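You operate a simulated robot arm through the tools that you are given. There is no shell and no other tool. Be economical: measure what you need, move in short steps, check, and stop when the job is done.

You run a simulated robot arm. Do the job below in one go: nothing can be reset, and whatever is moved stays where it is left.

TASK
Fetch the orange pad from the odd job table top and stand it on the drive table top.
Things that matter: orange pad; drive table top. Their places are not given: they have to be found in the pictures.

Only the result counts: the job must be done as asked and must still hold three seconds after the hand-in. Knocking over, shifting, dropping, spilling or breaking anything else fails it.

THE ROBOT
A 6-joint arm with a two-finger parallel gripper, fixed in place. Base frame: the origin is at the foot of the arm, x ahead of it, y to its left, z up; the work surface is at about z = 800. Units: mm, degrees, N and s.
With the tool pointing down near the work surface it reaches from about 240 to 640 mm from the base axis. Its first joint turns from -66.0 to 66.0 degrees. Payload 2.7 kg.
The tool frame sits at the grasp point between the pads (the TCP): z along the fingers, y along the line on which they close. The tips reach 23 mm beyond it. The gripper opens to 94 mm. The fingers are 38 mm wide and 10 mm thick; the gripper's body (54 by 96 mm) begins 39 mm behind the TCP.
Orientation is that of the tool frame in the base frame, as a unit quaternion [w, x, y, z]. With the fingers straight down and closing along the base's y, the tool's x points along the base's -x, its y along +y and its z along -z.

THE INTERFACE
- The arm moves only by the tool servo_tool. Its argument "targets" is a list of rows, each a list of 3 entries, a list of its own where there are three numbers: the turn, a rotation vector about the tool's x, y, z in degrees, then the shift along the tool's x, y, z in mm, then the gripper command, from -1 (shut) to 1 (fully open), values between in proportion. In form: [[[wx, wy, wz], [dx, dy, dz], jaw], ...]. A call has 1 to 10 rows; each row is the pose to reach, as a shift and turn from the pose commanded when the call began, along the tool's axes at that moment. Each row takes 0.2 s and may step no farther than 50 mm and 8.6 degrees from the row before; otherwise, or with a gripper value out of range, the whole call is refused. A pose out of reach is approached as far as the arm can. The call stops where the force on the tool passes 40 N (or 10 N more than at its start, if that is more) or the arm is blocked; 0.2 s more then pass. The fingers move at their own pace (about 45 mm/s each) and stop on an object; they squeeze with about 39 N. The grip force told is the motor's: it shows also when the fingers shut on nothing. Time passes only in rows, and 0.2 s behind the last, so rows that repeat a pose let the fingers close. It gives the time, the measured TCP pose, the force on the tool (base axes), the opening and the grip force at its end, in the units of the frame above (readings bear some noise), and new pictures: "pictures" is both (left out), scene, wrist or none.
- Cameras (640 x 400 px; columns grow to the right, rows downward): "scene" is fixed at [70.3, -430.1, 1400.3]; the picture's right is [0.81, -0.58, 0.00], its down [-0.34, -0.48, -0.81] and it looks along [0.47, 0.66, -0.59] (base axes); focal length 324 px, centre (320, 200). "wrist" rides on the gripper at [-39, 0, -44] in the tool frame; the picture's right is [0.00, -1.00, 0.00], its down [0.97, 0.00, -0.24] and it looks along [0.24, 0.00, 0.97] (tool axes); focal length 218 px, centre (320, 200).
- point_at(camera, pixels): for up to 12 pixels [column, row] of the newest picture of that camera ("zoom" is the newest enlarged one), the place [x, y, z] in the base frame of the surface seen there, good to about 2 mm. It takes no simulated time.
- zoom(camera, box): a new picture of the part [left, top, right, bottom] of that camera's present view, enlarged. It takes no simulated time.
- finish_job(): hands the job in; it is judged then, once.

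Work in short steps. Measure before you move; look again where a grasp or a placing could have gone wrong, and mend it. You have 60 turns and 120 pictures in all, those below and enlarged ones among them. Open the gripper and draw the arm clear of the work before you hand the job in, unless the task says otherwise; then end with one line.

The tools are called as a command line: name --argument value ..., lists and objects as JSON in quotes. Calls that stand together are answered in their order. servo_tool: Moves the arm, as the interface text tells. Its arguments: {"type":"object","properties":{"targets":{"type":"array"},"pictures":{"type":"string","enum":["both","scene","wrist","none"]}},"required":["targets"]} The other tools are called the same way: point_at (camera, pixels) gives the place of the surface under pixels of a picture; zoom (camera, box) takes an enlarged picture of a part of a camera's view; finish_job () hands the job in.

At the start:

```text
time_s: 0.0
ee_pos: [363.7, 224.8, 1111.6]
ee_rot: [0.001, -0.001, 1.0, 0.0]
wrist_force: [0.9, 0.4, 0.2]
finger_gap: 94.1
gripper_force: 0.0
```

scene: 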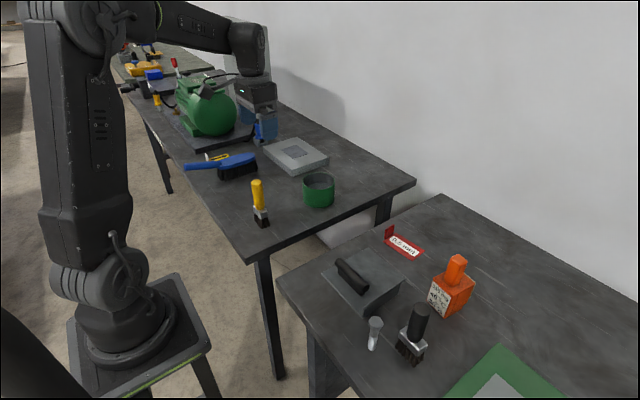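
wrist: 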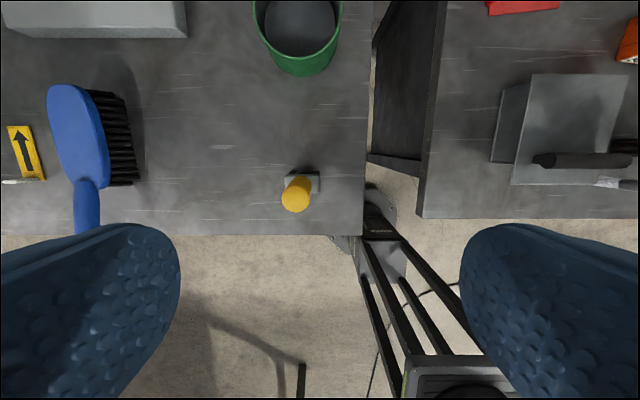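

The scene shows two tables: one at the left with a yellow arrow sign, one at the right with a red sign at (405,243). I see an orange object at (452,285). I'll zoom on both for labels.

zoom --camera "scene" --box '[320, 200, 560, 400]'

zoom --camera "scene" --box '[100, 30, 340, 240]'

```text
2.00 times, centred on (440, 300) of scene
```

zoom: 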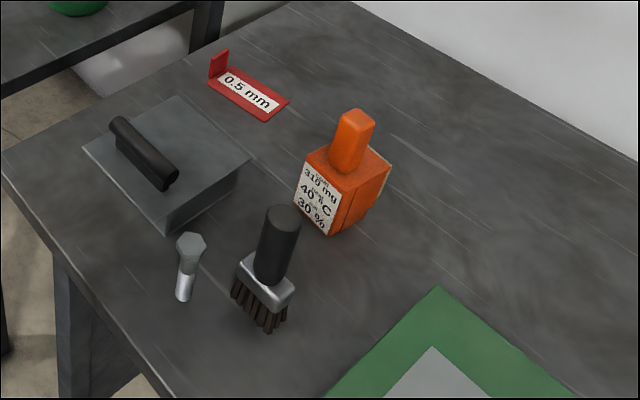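

```text
1.90 times, centred on (220, 135) of scene
```

zoom: 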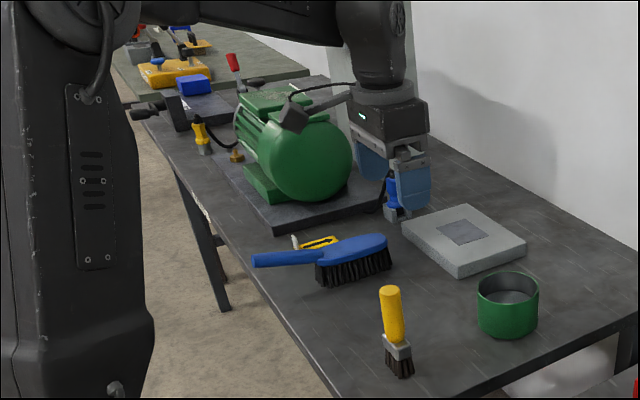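

The label on the orange object needs reading; the table with the motor (drive) at left is probably the drive table. I look closer at the orange object and at the drive table's free area.

zoom --camera "scene" --box '[412, 245, 492, 325]'

zoom --camera "scene" --box '[230, 120, 350, 220]'

point_at --camera "scene" --pixels '[[456, 265], [452, 285], [440, 312], [260, 185], [320, 178], [318, 205], [295, 155], [330, 215], [290, 195], [290, 225], [360, 185], [238, 160]]'

```text
5.00 times, centred on (452, 285) of scene
```

zoom: 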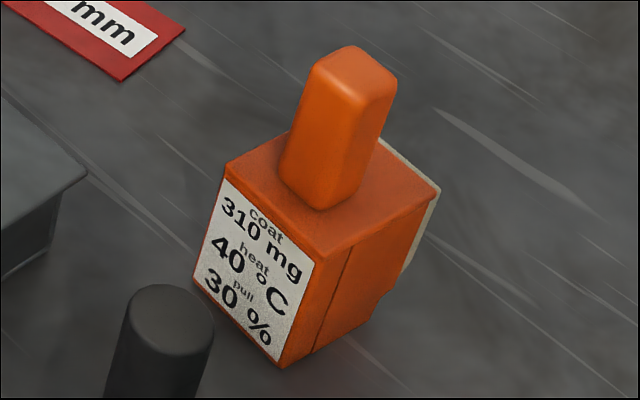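

```text
4.00 times, centred on (290, 170) of scene
```

zoom: 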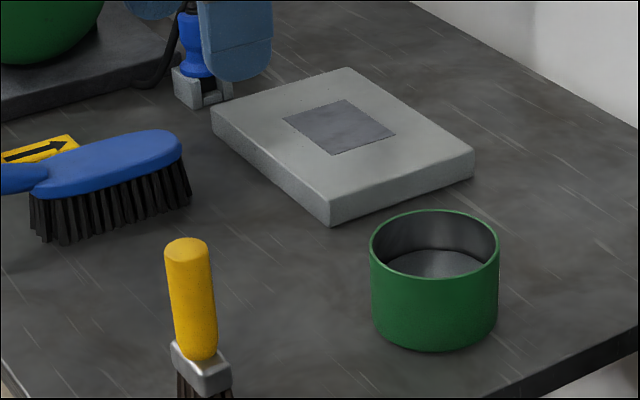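

```text
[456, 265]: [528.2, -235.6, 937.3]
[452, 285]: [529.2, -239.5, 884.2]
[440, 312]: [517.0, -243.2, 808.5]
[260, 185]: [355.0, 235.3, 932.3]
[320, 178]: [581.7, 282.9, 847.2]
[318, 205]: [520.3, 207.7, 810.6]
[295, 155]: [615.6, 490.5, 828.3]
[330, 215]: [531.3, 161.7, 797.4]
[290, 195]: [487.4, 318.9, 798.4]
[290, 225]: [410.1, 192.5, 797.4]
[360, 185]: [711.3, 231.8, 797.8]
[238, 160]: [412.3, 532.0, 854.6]
```

The orange pad is a labelled block with a handle on top and a cream face at the back ("coat/heat/pull" – I'll keep off that face and hold it by the handle). I'll re-zoom to measure its geometry.

zoom --camera "scene" --box '[412, 245, 492, 325]'

point_at --camera "zoom" --pixels '[[232, 172], [323, 254], [430, 194], [384, 148], [428, 200], [345, 52], [388, 78], [365, 95], [318, 72], [325, 202], [285, 180], [280, 360]]'

```text
5.00 times, centred on (452, 285) of scene
```

zoom: 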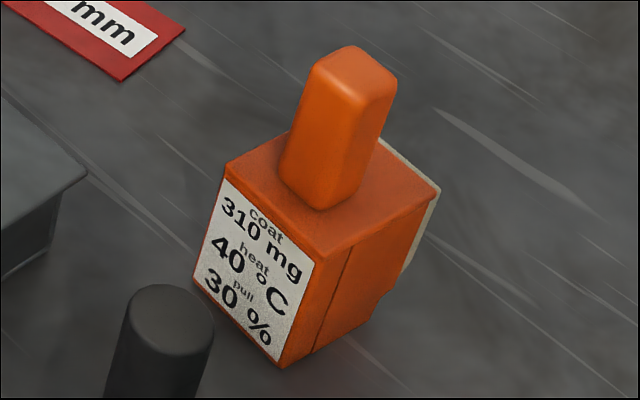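

```text
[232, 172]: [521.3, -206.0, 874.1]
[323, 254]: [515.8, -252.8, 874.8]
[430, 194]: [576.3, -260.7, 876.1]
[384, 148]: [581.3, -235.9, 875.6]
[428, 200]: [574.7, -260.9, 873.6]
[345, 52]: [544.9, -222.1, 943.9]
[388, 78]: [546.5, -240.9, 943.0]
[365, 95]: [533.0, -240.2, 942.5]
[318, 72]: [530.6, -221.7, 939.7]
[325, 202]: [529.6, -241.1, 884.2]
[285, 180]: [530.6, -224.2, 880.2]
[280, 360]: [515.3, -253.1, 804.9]
```

The block spans x≈515–580, y≈-206…-258, top z 875; the handle is centred near (541,-231), top z 943, yaw about -7°. I move over it at present height, turning -7° about vertical.

servo_tool --targets '[[[0, 0, 0.7], [-17.7, -45.6, 0], 1], [[0, 0, 1.4], [-35.4, -91.2, 0], 1], [[0, 0, 2.1], [-53.1, -136.8, 0], 1], [[0, 0, 2.8], [-70.8, -182.4, 0], 1], [[0, 0, 3.5], [-88.5, -228, 0], 1], [[0, 0, 4.2], [-106.2, -273.6, 0], 1], [[0, 0, 4.9], [-123.9, -319.2, 0], 1], [[0, 0, 5.6], [-141.6, -364.8, 0], 1], [[0, 0, 6.3], [-159.3, -410.4, 0], 1], [[0, 0, 7], [-177, -456, 0], 1]]'

```text
time_s: 2.2
ee_pos: [536.3, -228.7, 1111.4]
ee_rot: [0.0, 0.06, 0.998, -0.001]
wrist_force: [-0.4, -0.5, 0.7]
finger_gap: 94.0
gripper_force: 0.1
```

scene: 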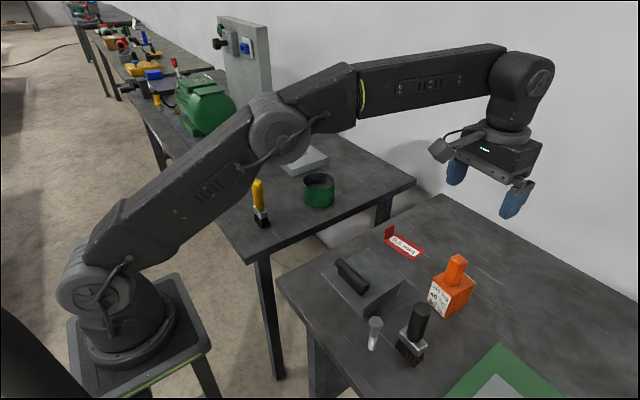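
wrist: 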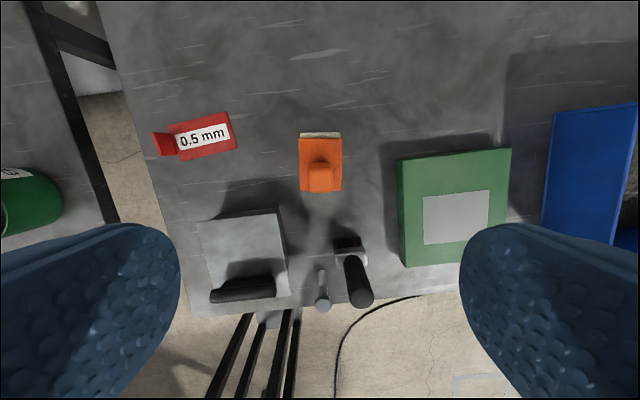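

The pad lies at (320,162) in the wrist view, sides aligned with the image. I zoom in and measure the handle from above.

zoom --camera "wrist" --box '[270, 112, 370, 212]'

point_at --camera "wrist" --pixels '[[311, 175], [320, 175], [329, 175], [320, 168], [320, 185], [301, 150], [340, 150], [320, 135], [320, 145], [302, 185], [338, 185]]'

```text
4.00 times, centred on (320, 162) of wrist
```

zoom: 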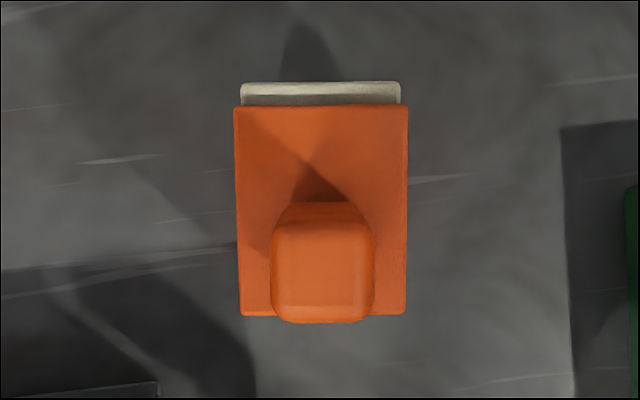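

```text
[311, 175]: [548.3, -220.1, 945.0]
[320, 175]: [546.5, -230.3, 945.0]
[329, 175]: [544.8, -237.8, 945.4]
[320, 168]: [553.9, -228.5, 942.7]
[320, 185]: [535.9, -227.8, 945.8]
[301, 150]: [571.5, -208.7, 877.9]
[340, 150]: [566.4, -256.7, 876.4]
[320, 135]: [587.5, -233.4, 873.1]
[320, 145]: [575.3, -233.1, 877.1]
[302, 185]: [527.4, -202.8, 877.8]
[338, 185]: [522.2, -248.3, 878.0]
```

Handle centre is about (543,-230.5), x 532–554. I descend to TCP z≈913 in steps, first to z≈970.

servo_tool --targets '[[[0, 0, 0], [-2.2, 1, 35], 1], [[0, 0, 0], [-2.2, 1, 70], 1], [[0, 0, 0], [-2.2, 1, 105], 1], [[0, 0, 0], [-2.2, 1, 130], 1], [[0, 0, 0], [-2.2, 1, 141], 1], [[0, 0, 0], [-2.2, 1, 141], 1]]' --pictures "wrist"

```text
time_s: 3.6
ee_pos: [543.0, -229.8, 969.9]
ee_rot: [0.0, 0.061, 0.998, 0.0]
wrist_force: [0.8, -0.6, -1.0]
finger_gap: 94.0
gripper_force: 0.1
```

wrist: 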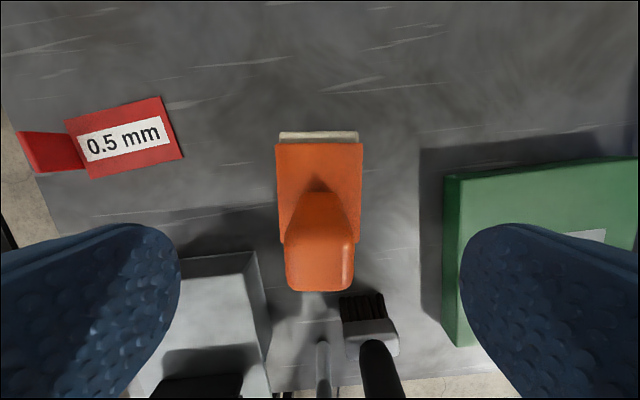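

The handle is centred at column 320 between the fingers; I go down 57 mm and close.

servo_tool --targets '[[[0, 0, 0], [0, -0.7, 30], 1], [[0, 0, 0], [0, -0.7, 57], 1], [[0, 0, 0], [0, -0.7, 57], 0.2], [[0, 0, 0], [0, -0.7, 57], -0.3], [[0, 0, 0], [0, -0.7, 57], -1], [[0, 0, 0], [0, -0.7, 57], -1], [[0, 0, 0], [0, -0.7, 57], -1], [[0, 0, 0], [0, -0.7, 57], -1]]'

```text
time_s: 5.4
ee_pos: [542.7, -230.3, 914.7]
ee_rot: [0.0, 0.061, 0.998, 0.0]
wrist_force: [0.7, 2.5, 1.1]
finger_gap: 25.6
gripper_force: 39.1
```

scene: 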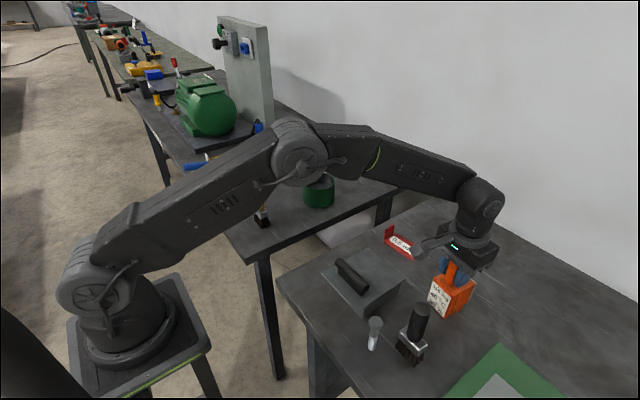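
wrist: 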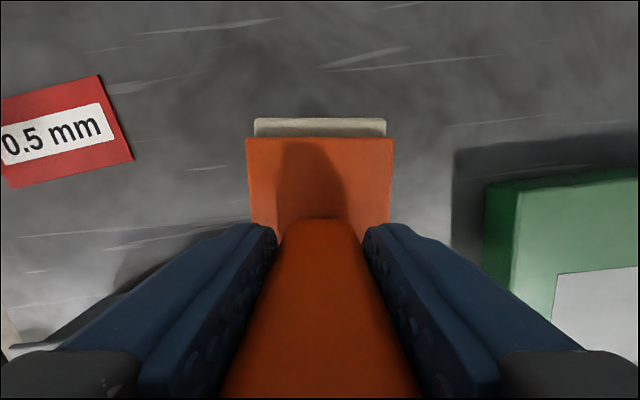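

Gripped at 25.6 mm, 39 N. I lift straight up slowly and check it holds.

servo_tool --targets '[[[0, 0, 0], [0, 0, -5], -1], [[0, 0, 0], [0, 0, -15], -1], [[0, 0, 0], [0, 0, -40], -1], [[0, 0, 0], [0, 0, -70], -1], [[0, 0, 0], [0, 0, -105], -1], [[0, 0, 0], [0, 0, -140], -1], [[0, 0, 0], [0, 0, -175], -1], [[0, 0, 0], [0, 0, -200], -1], [[0, 0, 0], [0, 0, -200], -1]]'

```text
time_s: 7.4
ee_pos: [542.4, -228.5, 1114.9]
ee_rot: [-0.001, 0.061, 0.998, 0.0]
wrist_force: [-0.6, -0.1, -5.3]
finger_gap: 25.8
gripper_force: 38.9
```

scene: 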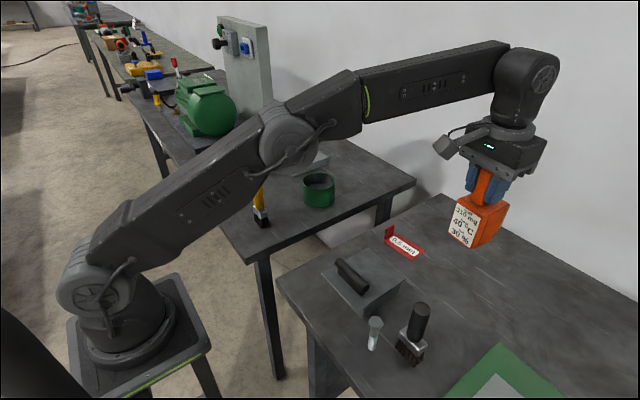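
wrist: 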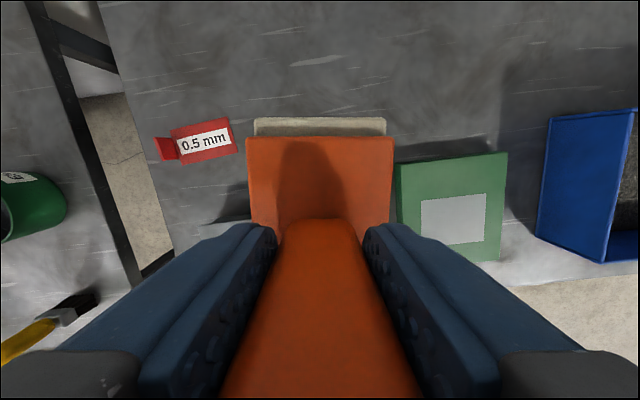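

The pad is held firmly (load ≈5 N). I carry it at this height towards the free spot on the drive table near (430,370), in two stages.

servo_tool --targets '[[[0, 0, 0], [6.6, 20.8, 0], -1], [[0, 0, 0], [19.8, 62.3, 0], -1], [[0, 0, 0], [33.1, 103.9, 0], -1], [[0, 0, 0], [46.3, 145.4, 0], -1], [[0, 0, 0], [59.6, 187, 0], -1], [[0, 0, 0], [72.8, 228.5, 0], -1], [[0, 0, 0], [86.1, 270, 0], -1], [[0, 0, 0], [99.3, 311.6, 0], -1], [[0, 0, 0], [112, 352, 0], -1]]' --pictures "none"

servo_tool --targets '[[[0, 0, 0], [13.2, 41.5, 0], -1], [[0, 0, 0], [26.5, 83, 0], -1], [[0, 0, 0], [39.7, 124.5, 0], -1], [[0, 0, 0], [53, 166, 0], -1], [[0, 0, 0], [65, 205, 0], -1], [[0, 0, 0], [73, 229.5, 0], -1], [[0, 0, 0], [73, 229.5, 0], -1]]'

```text
time_s: 9.4
ee_pos: [474.8, 132.5, 1113.4]
ee_rot: [0.0, 0.061, 0.998, 0.0]
wrist_force: [-0.1, 1.1, -4.3]
finger_gap: 26.1
gripper_force: 39.0
```

```text
time_s: 11.0
ee_pos: [429.2, 370.6, 1113.0]
ee_rot: [-0.001, 0.061, 0.998, 0.0]
wrist_force: [0.0, -0.3, -5.8]
finger_gap: 25.8
gripper_force: 38.8
```

scene: 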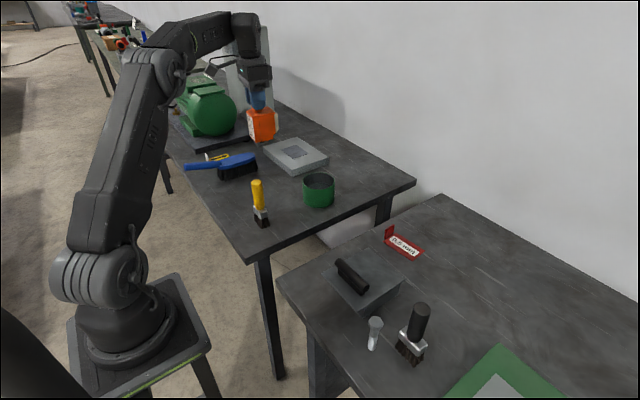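
wrist: 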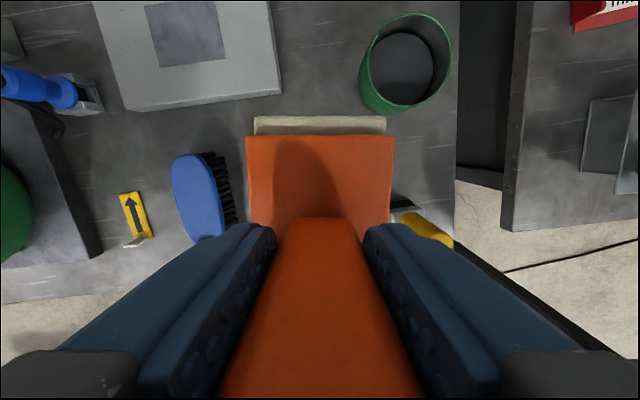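

I check the neighbours' positions: bristles at (235,200), plate front edge at (280,95)/(140,108), cup at (385,112), yellow brush (400,210).

point_at --camera "wrist" --pixels '[[234, 185], [225, 155], [140, 109], [281, 94], [385, 112], [362, 90], [398, 212], [425, 225], [245, 115], [420, 150], [240, 112]]'

point_at --camera "scene" --pixels '[[257, 165], [257, 172], [220, 178], [262, 200], [262, 224], [292, 175], [285, 190], [275, 165], [265, 150], [275, 135]]'

```text
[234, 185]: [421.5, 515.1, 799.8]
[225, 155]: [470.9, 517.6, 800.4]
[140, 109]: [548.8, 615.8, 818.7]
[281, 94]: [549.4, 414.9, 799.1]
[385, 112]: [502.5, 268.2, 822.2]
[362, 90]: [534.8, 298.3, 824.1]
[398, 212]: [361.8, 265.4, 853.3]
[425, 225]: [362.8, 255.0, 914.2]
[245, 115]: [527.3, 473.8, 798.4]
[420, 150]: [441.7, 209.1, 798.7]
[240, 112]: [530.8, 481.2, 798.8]
```

```text
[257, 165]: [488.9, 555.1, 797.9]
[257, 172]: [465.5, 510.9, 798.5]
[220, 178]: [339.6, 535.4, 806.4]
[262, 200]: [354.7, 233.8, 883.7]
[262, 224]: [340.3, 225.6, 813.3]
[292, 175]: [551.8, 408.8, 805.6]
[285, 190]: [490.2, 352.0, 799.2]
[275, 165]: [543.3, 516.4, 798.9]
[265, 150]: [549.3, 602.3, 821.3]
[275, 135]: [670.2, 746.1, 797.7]
```

The free area spans x≈360–545, y≈300–510. I shift 15 mm to +y and descend to about 6 mm above the table (TCP z ≈ 923).

servo_tool --targets '[[[0, 0, 0], [-1.8, 15, 25], -1], [[0, 0, 0], [-1.8, 15, 60], -1], [[0, 0, 0], [-1.8, 15, 95], -1], [[0, 0, 0], [-1.8, 15, 130], -1], [[0, 0, 0], [-1.8, 15, 160], -1], [[0, 0, 0], [-1.8, 15, 180], -1], [[0, 0, 0], [-1.8, 15, 190], -1], [[0, 0, 0], [-1.8, 15, 190], -1]]'

```text
time_s: 12.8
ee_pos: [433.4, 383.5, 922.0]
ee_rot: [-0.001, 0.061, 0.998, 0.0]
wrist_force: [-0.5, -0.1, -5.3]
finger_gap: 26.0
gripper_force: 38.8
```

scene: 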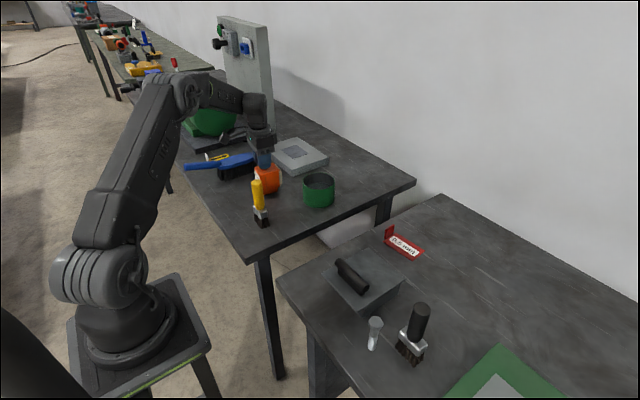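
wrist: 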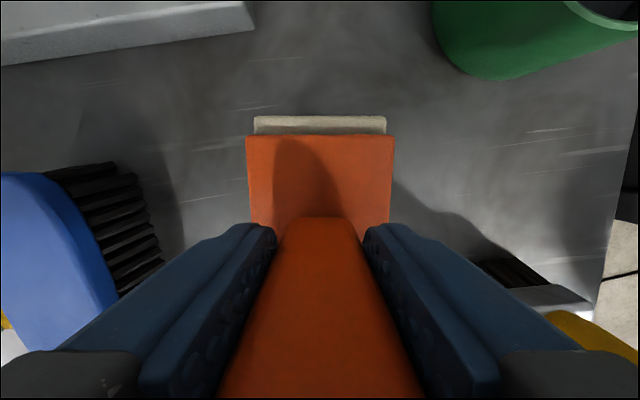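

Clear all round. I lower in 1–2 mm rows to contact at about z 915.

servo_tool --targets '[[[0, 0, 0], [0, 0, 2], -1], [[0, 0, 0], [0, 0, 4], -1], [[0, 0, 0], [0, 0, 5], -1], [[0, 0, 0], [0, 0, 6], -1], [[0, 0, 0], [0, 0, 7], -1], [[0, 0, 0], [0, 0, 7], -1]]' --pictures "none"

```text
time_s: 14.2
ee_pos: [434.0, 382.3, 916.0]
ee_rot: [0.0, 0.062, 0.998, 0.0]
wrist_force: [-0.2, 0.3, -4.8]
finger_gap: 25.8
gripper_force: 39.0
```

Still bearing the load (-4.8 N), so no contact yet; I go down slightly more.

servo_tool --targets '[[[0, 0, 0], [0, 0, 0.7], -1], [[0, 0, 0], [0, 0, 1.4], -1], [[0, 0, 0], [0, 0, 1.4], -1]]' --pictures "none"

```text
time_s: 15.0
ee_pos: [432.7, 383.5, 913.7]
ee_rot: [0.0, 0.061, 0.998, 0.0]
wrist_force: [0.3, 0.6, -4.9]
finger_gap: 25.7
gripper_force: 39.1
```

servo_tool --targets '[[[0, 0, 0], [0, 0, 0.7], -1], [[0, 0, 0], [0, 0, 1.4], -1], [[0, 0, 0], [0, 0, 1.4], -1]]' --pictures "both"

```text
time_s: 15.8
ee_pos: [434.0, 382.9, 913.2]
ee_rot: [0.001, 0.061, 0.998, 0.0]
wrist_force: [-1.7, -0.2, -0.5]
finger_gap: 26.2
gripper_force: 38.9
```

scene: 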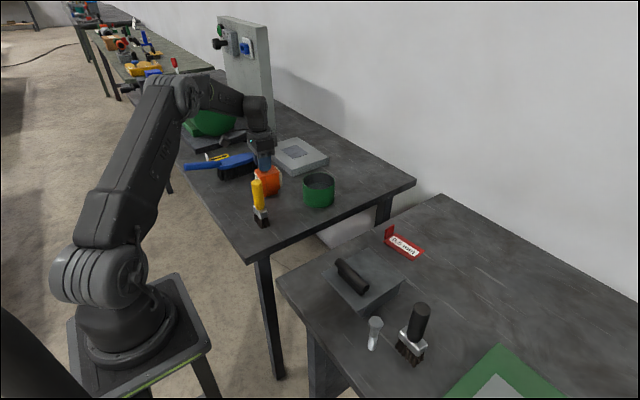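
wrist: 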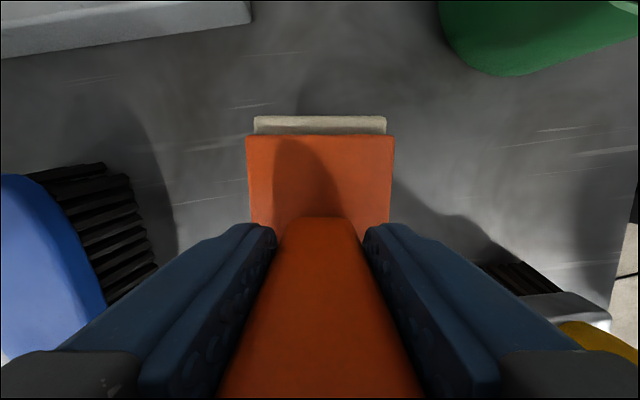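

The load has gone off the tool (-0.5 N), so it stands on the table. I open the gripper slowly and then rise.

servo_tool --targets '[[[0, 0, 0], [0, 0, 0], -0.3], [[0, 0, 0], [0, 0, 0], -0.1], [[0, 0, 0], [0, 0, 0], 0.2], [[0, 0, 0], [0, 0, 0], 0.5], [[0, 0, 0], [0, 0, 0], 0.7], [[0, 0, 0], [0, 0, 0], 0.7]]' --pictures "wrist"

```text
time_s: 17.2
ee_pos: [434.1, 383.3, 913.8]
ee_rot: [0.0, 0.061, 0.998, 0.0]
wrist_force: [0.6, -0.3, 0.8]
finger_gap: 79.8
gripper_force: 0.1
```

wrist: 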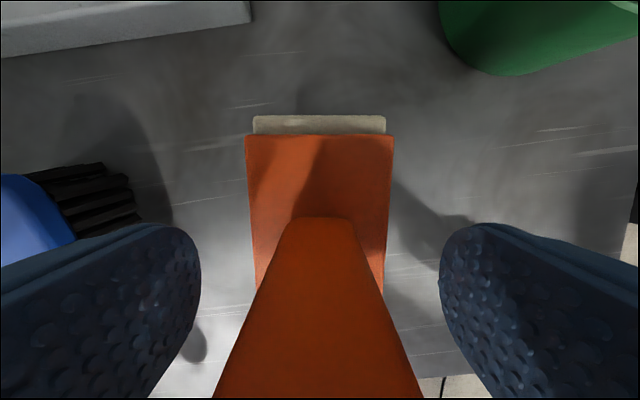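

Released and standing; I rise straight up and then back off so the scene camera can see it.

servo_tool --targets '[[[0, 0, 0], [0, 0, -20], 0.7], [[0, 0, 0], [0, 0, -60], 0.7], [[0, 0, 0], [0, 0, -105], 0.7], [[0, 0, 0], [0, 0, -150], 0.7], [[0, 0, 0], [0, 0, -195], 0.7], [[0, 0, 0], [5, -40, -210], 0.7], [[0, 0, 0], [10, -85, -210], 0.7], [[0, 0, 0], [15, -130, -210], 0.7], [[0, 0, 0], [15, -130, -210], 0.7]]'

```text
time_s: 19.2
ee_pos: [403.1, 255.1, 1120.5]
ee_rot: [0.0, 0.061, 0.998, -0.001]
wrist_force: [-0.2, 0.2, 0.5]
finger_gap: 80.1
gripper_force: 0.0
```

scene: 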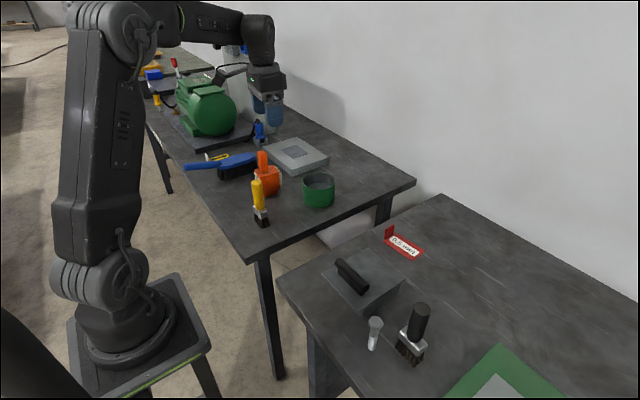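
wrist: 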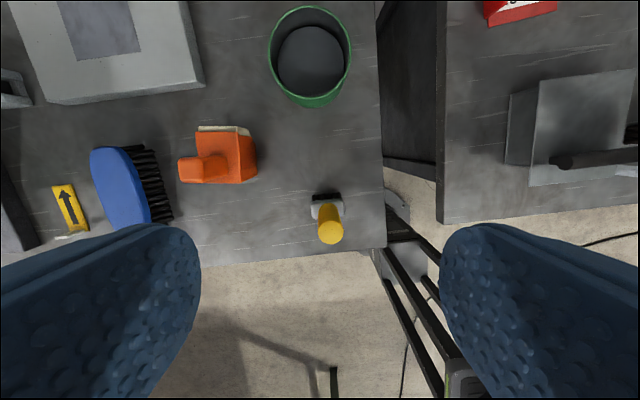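

The orange pad stands upright at (225,155) in the wrist view, clear of its neighbours, and everything else is where it was. The gripper is open and clear, so I hand in.

finish_job

```text
The job is handed in.
```

The orange pad is standing upright in a free spot on the drive table top (about x 434, y 383 mm), nothing else was disturbed, and I have handed the job in. I took the table with the motor to be the drive table, since I saw no sign naming either table.
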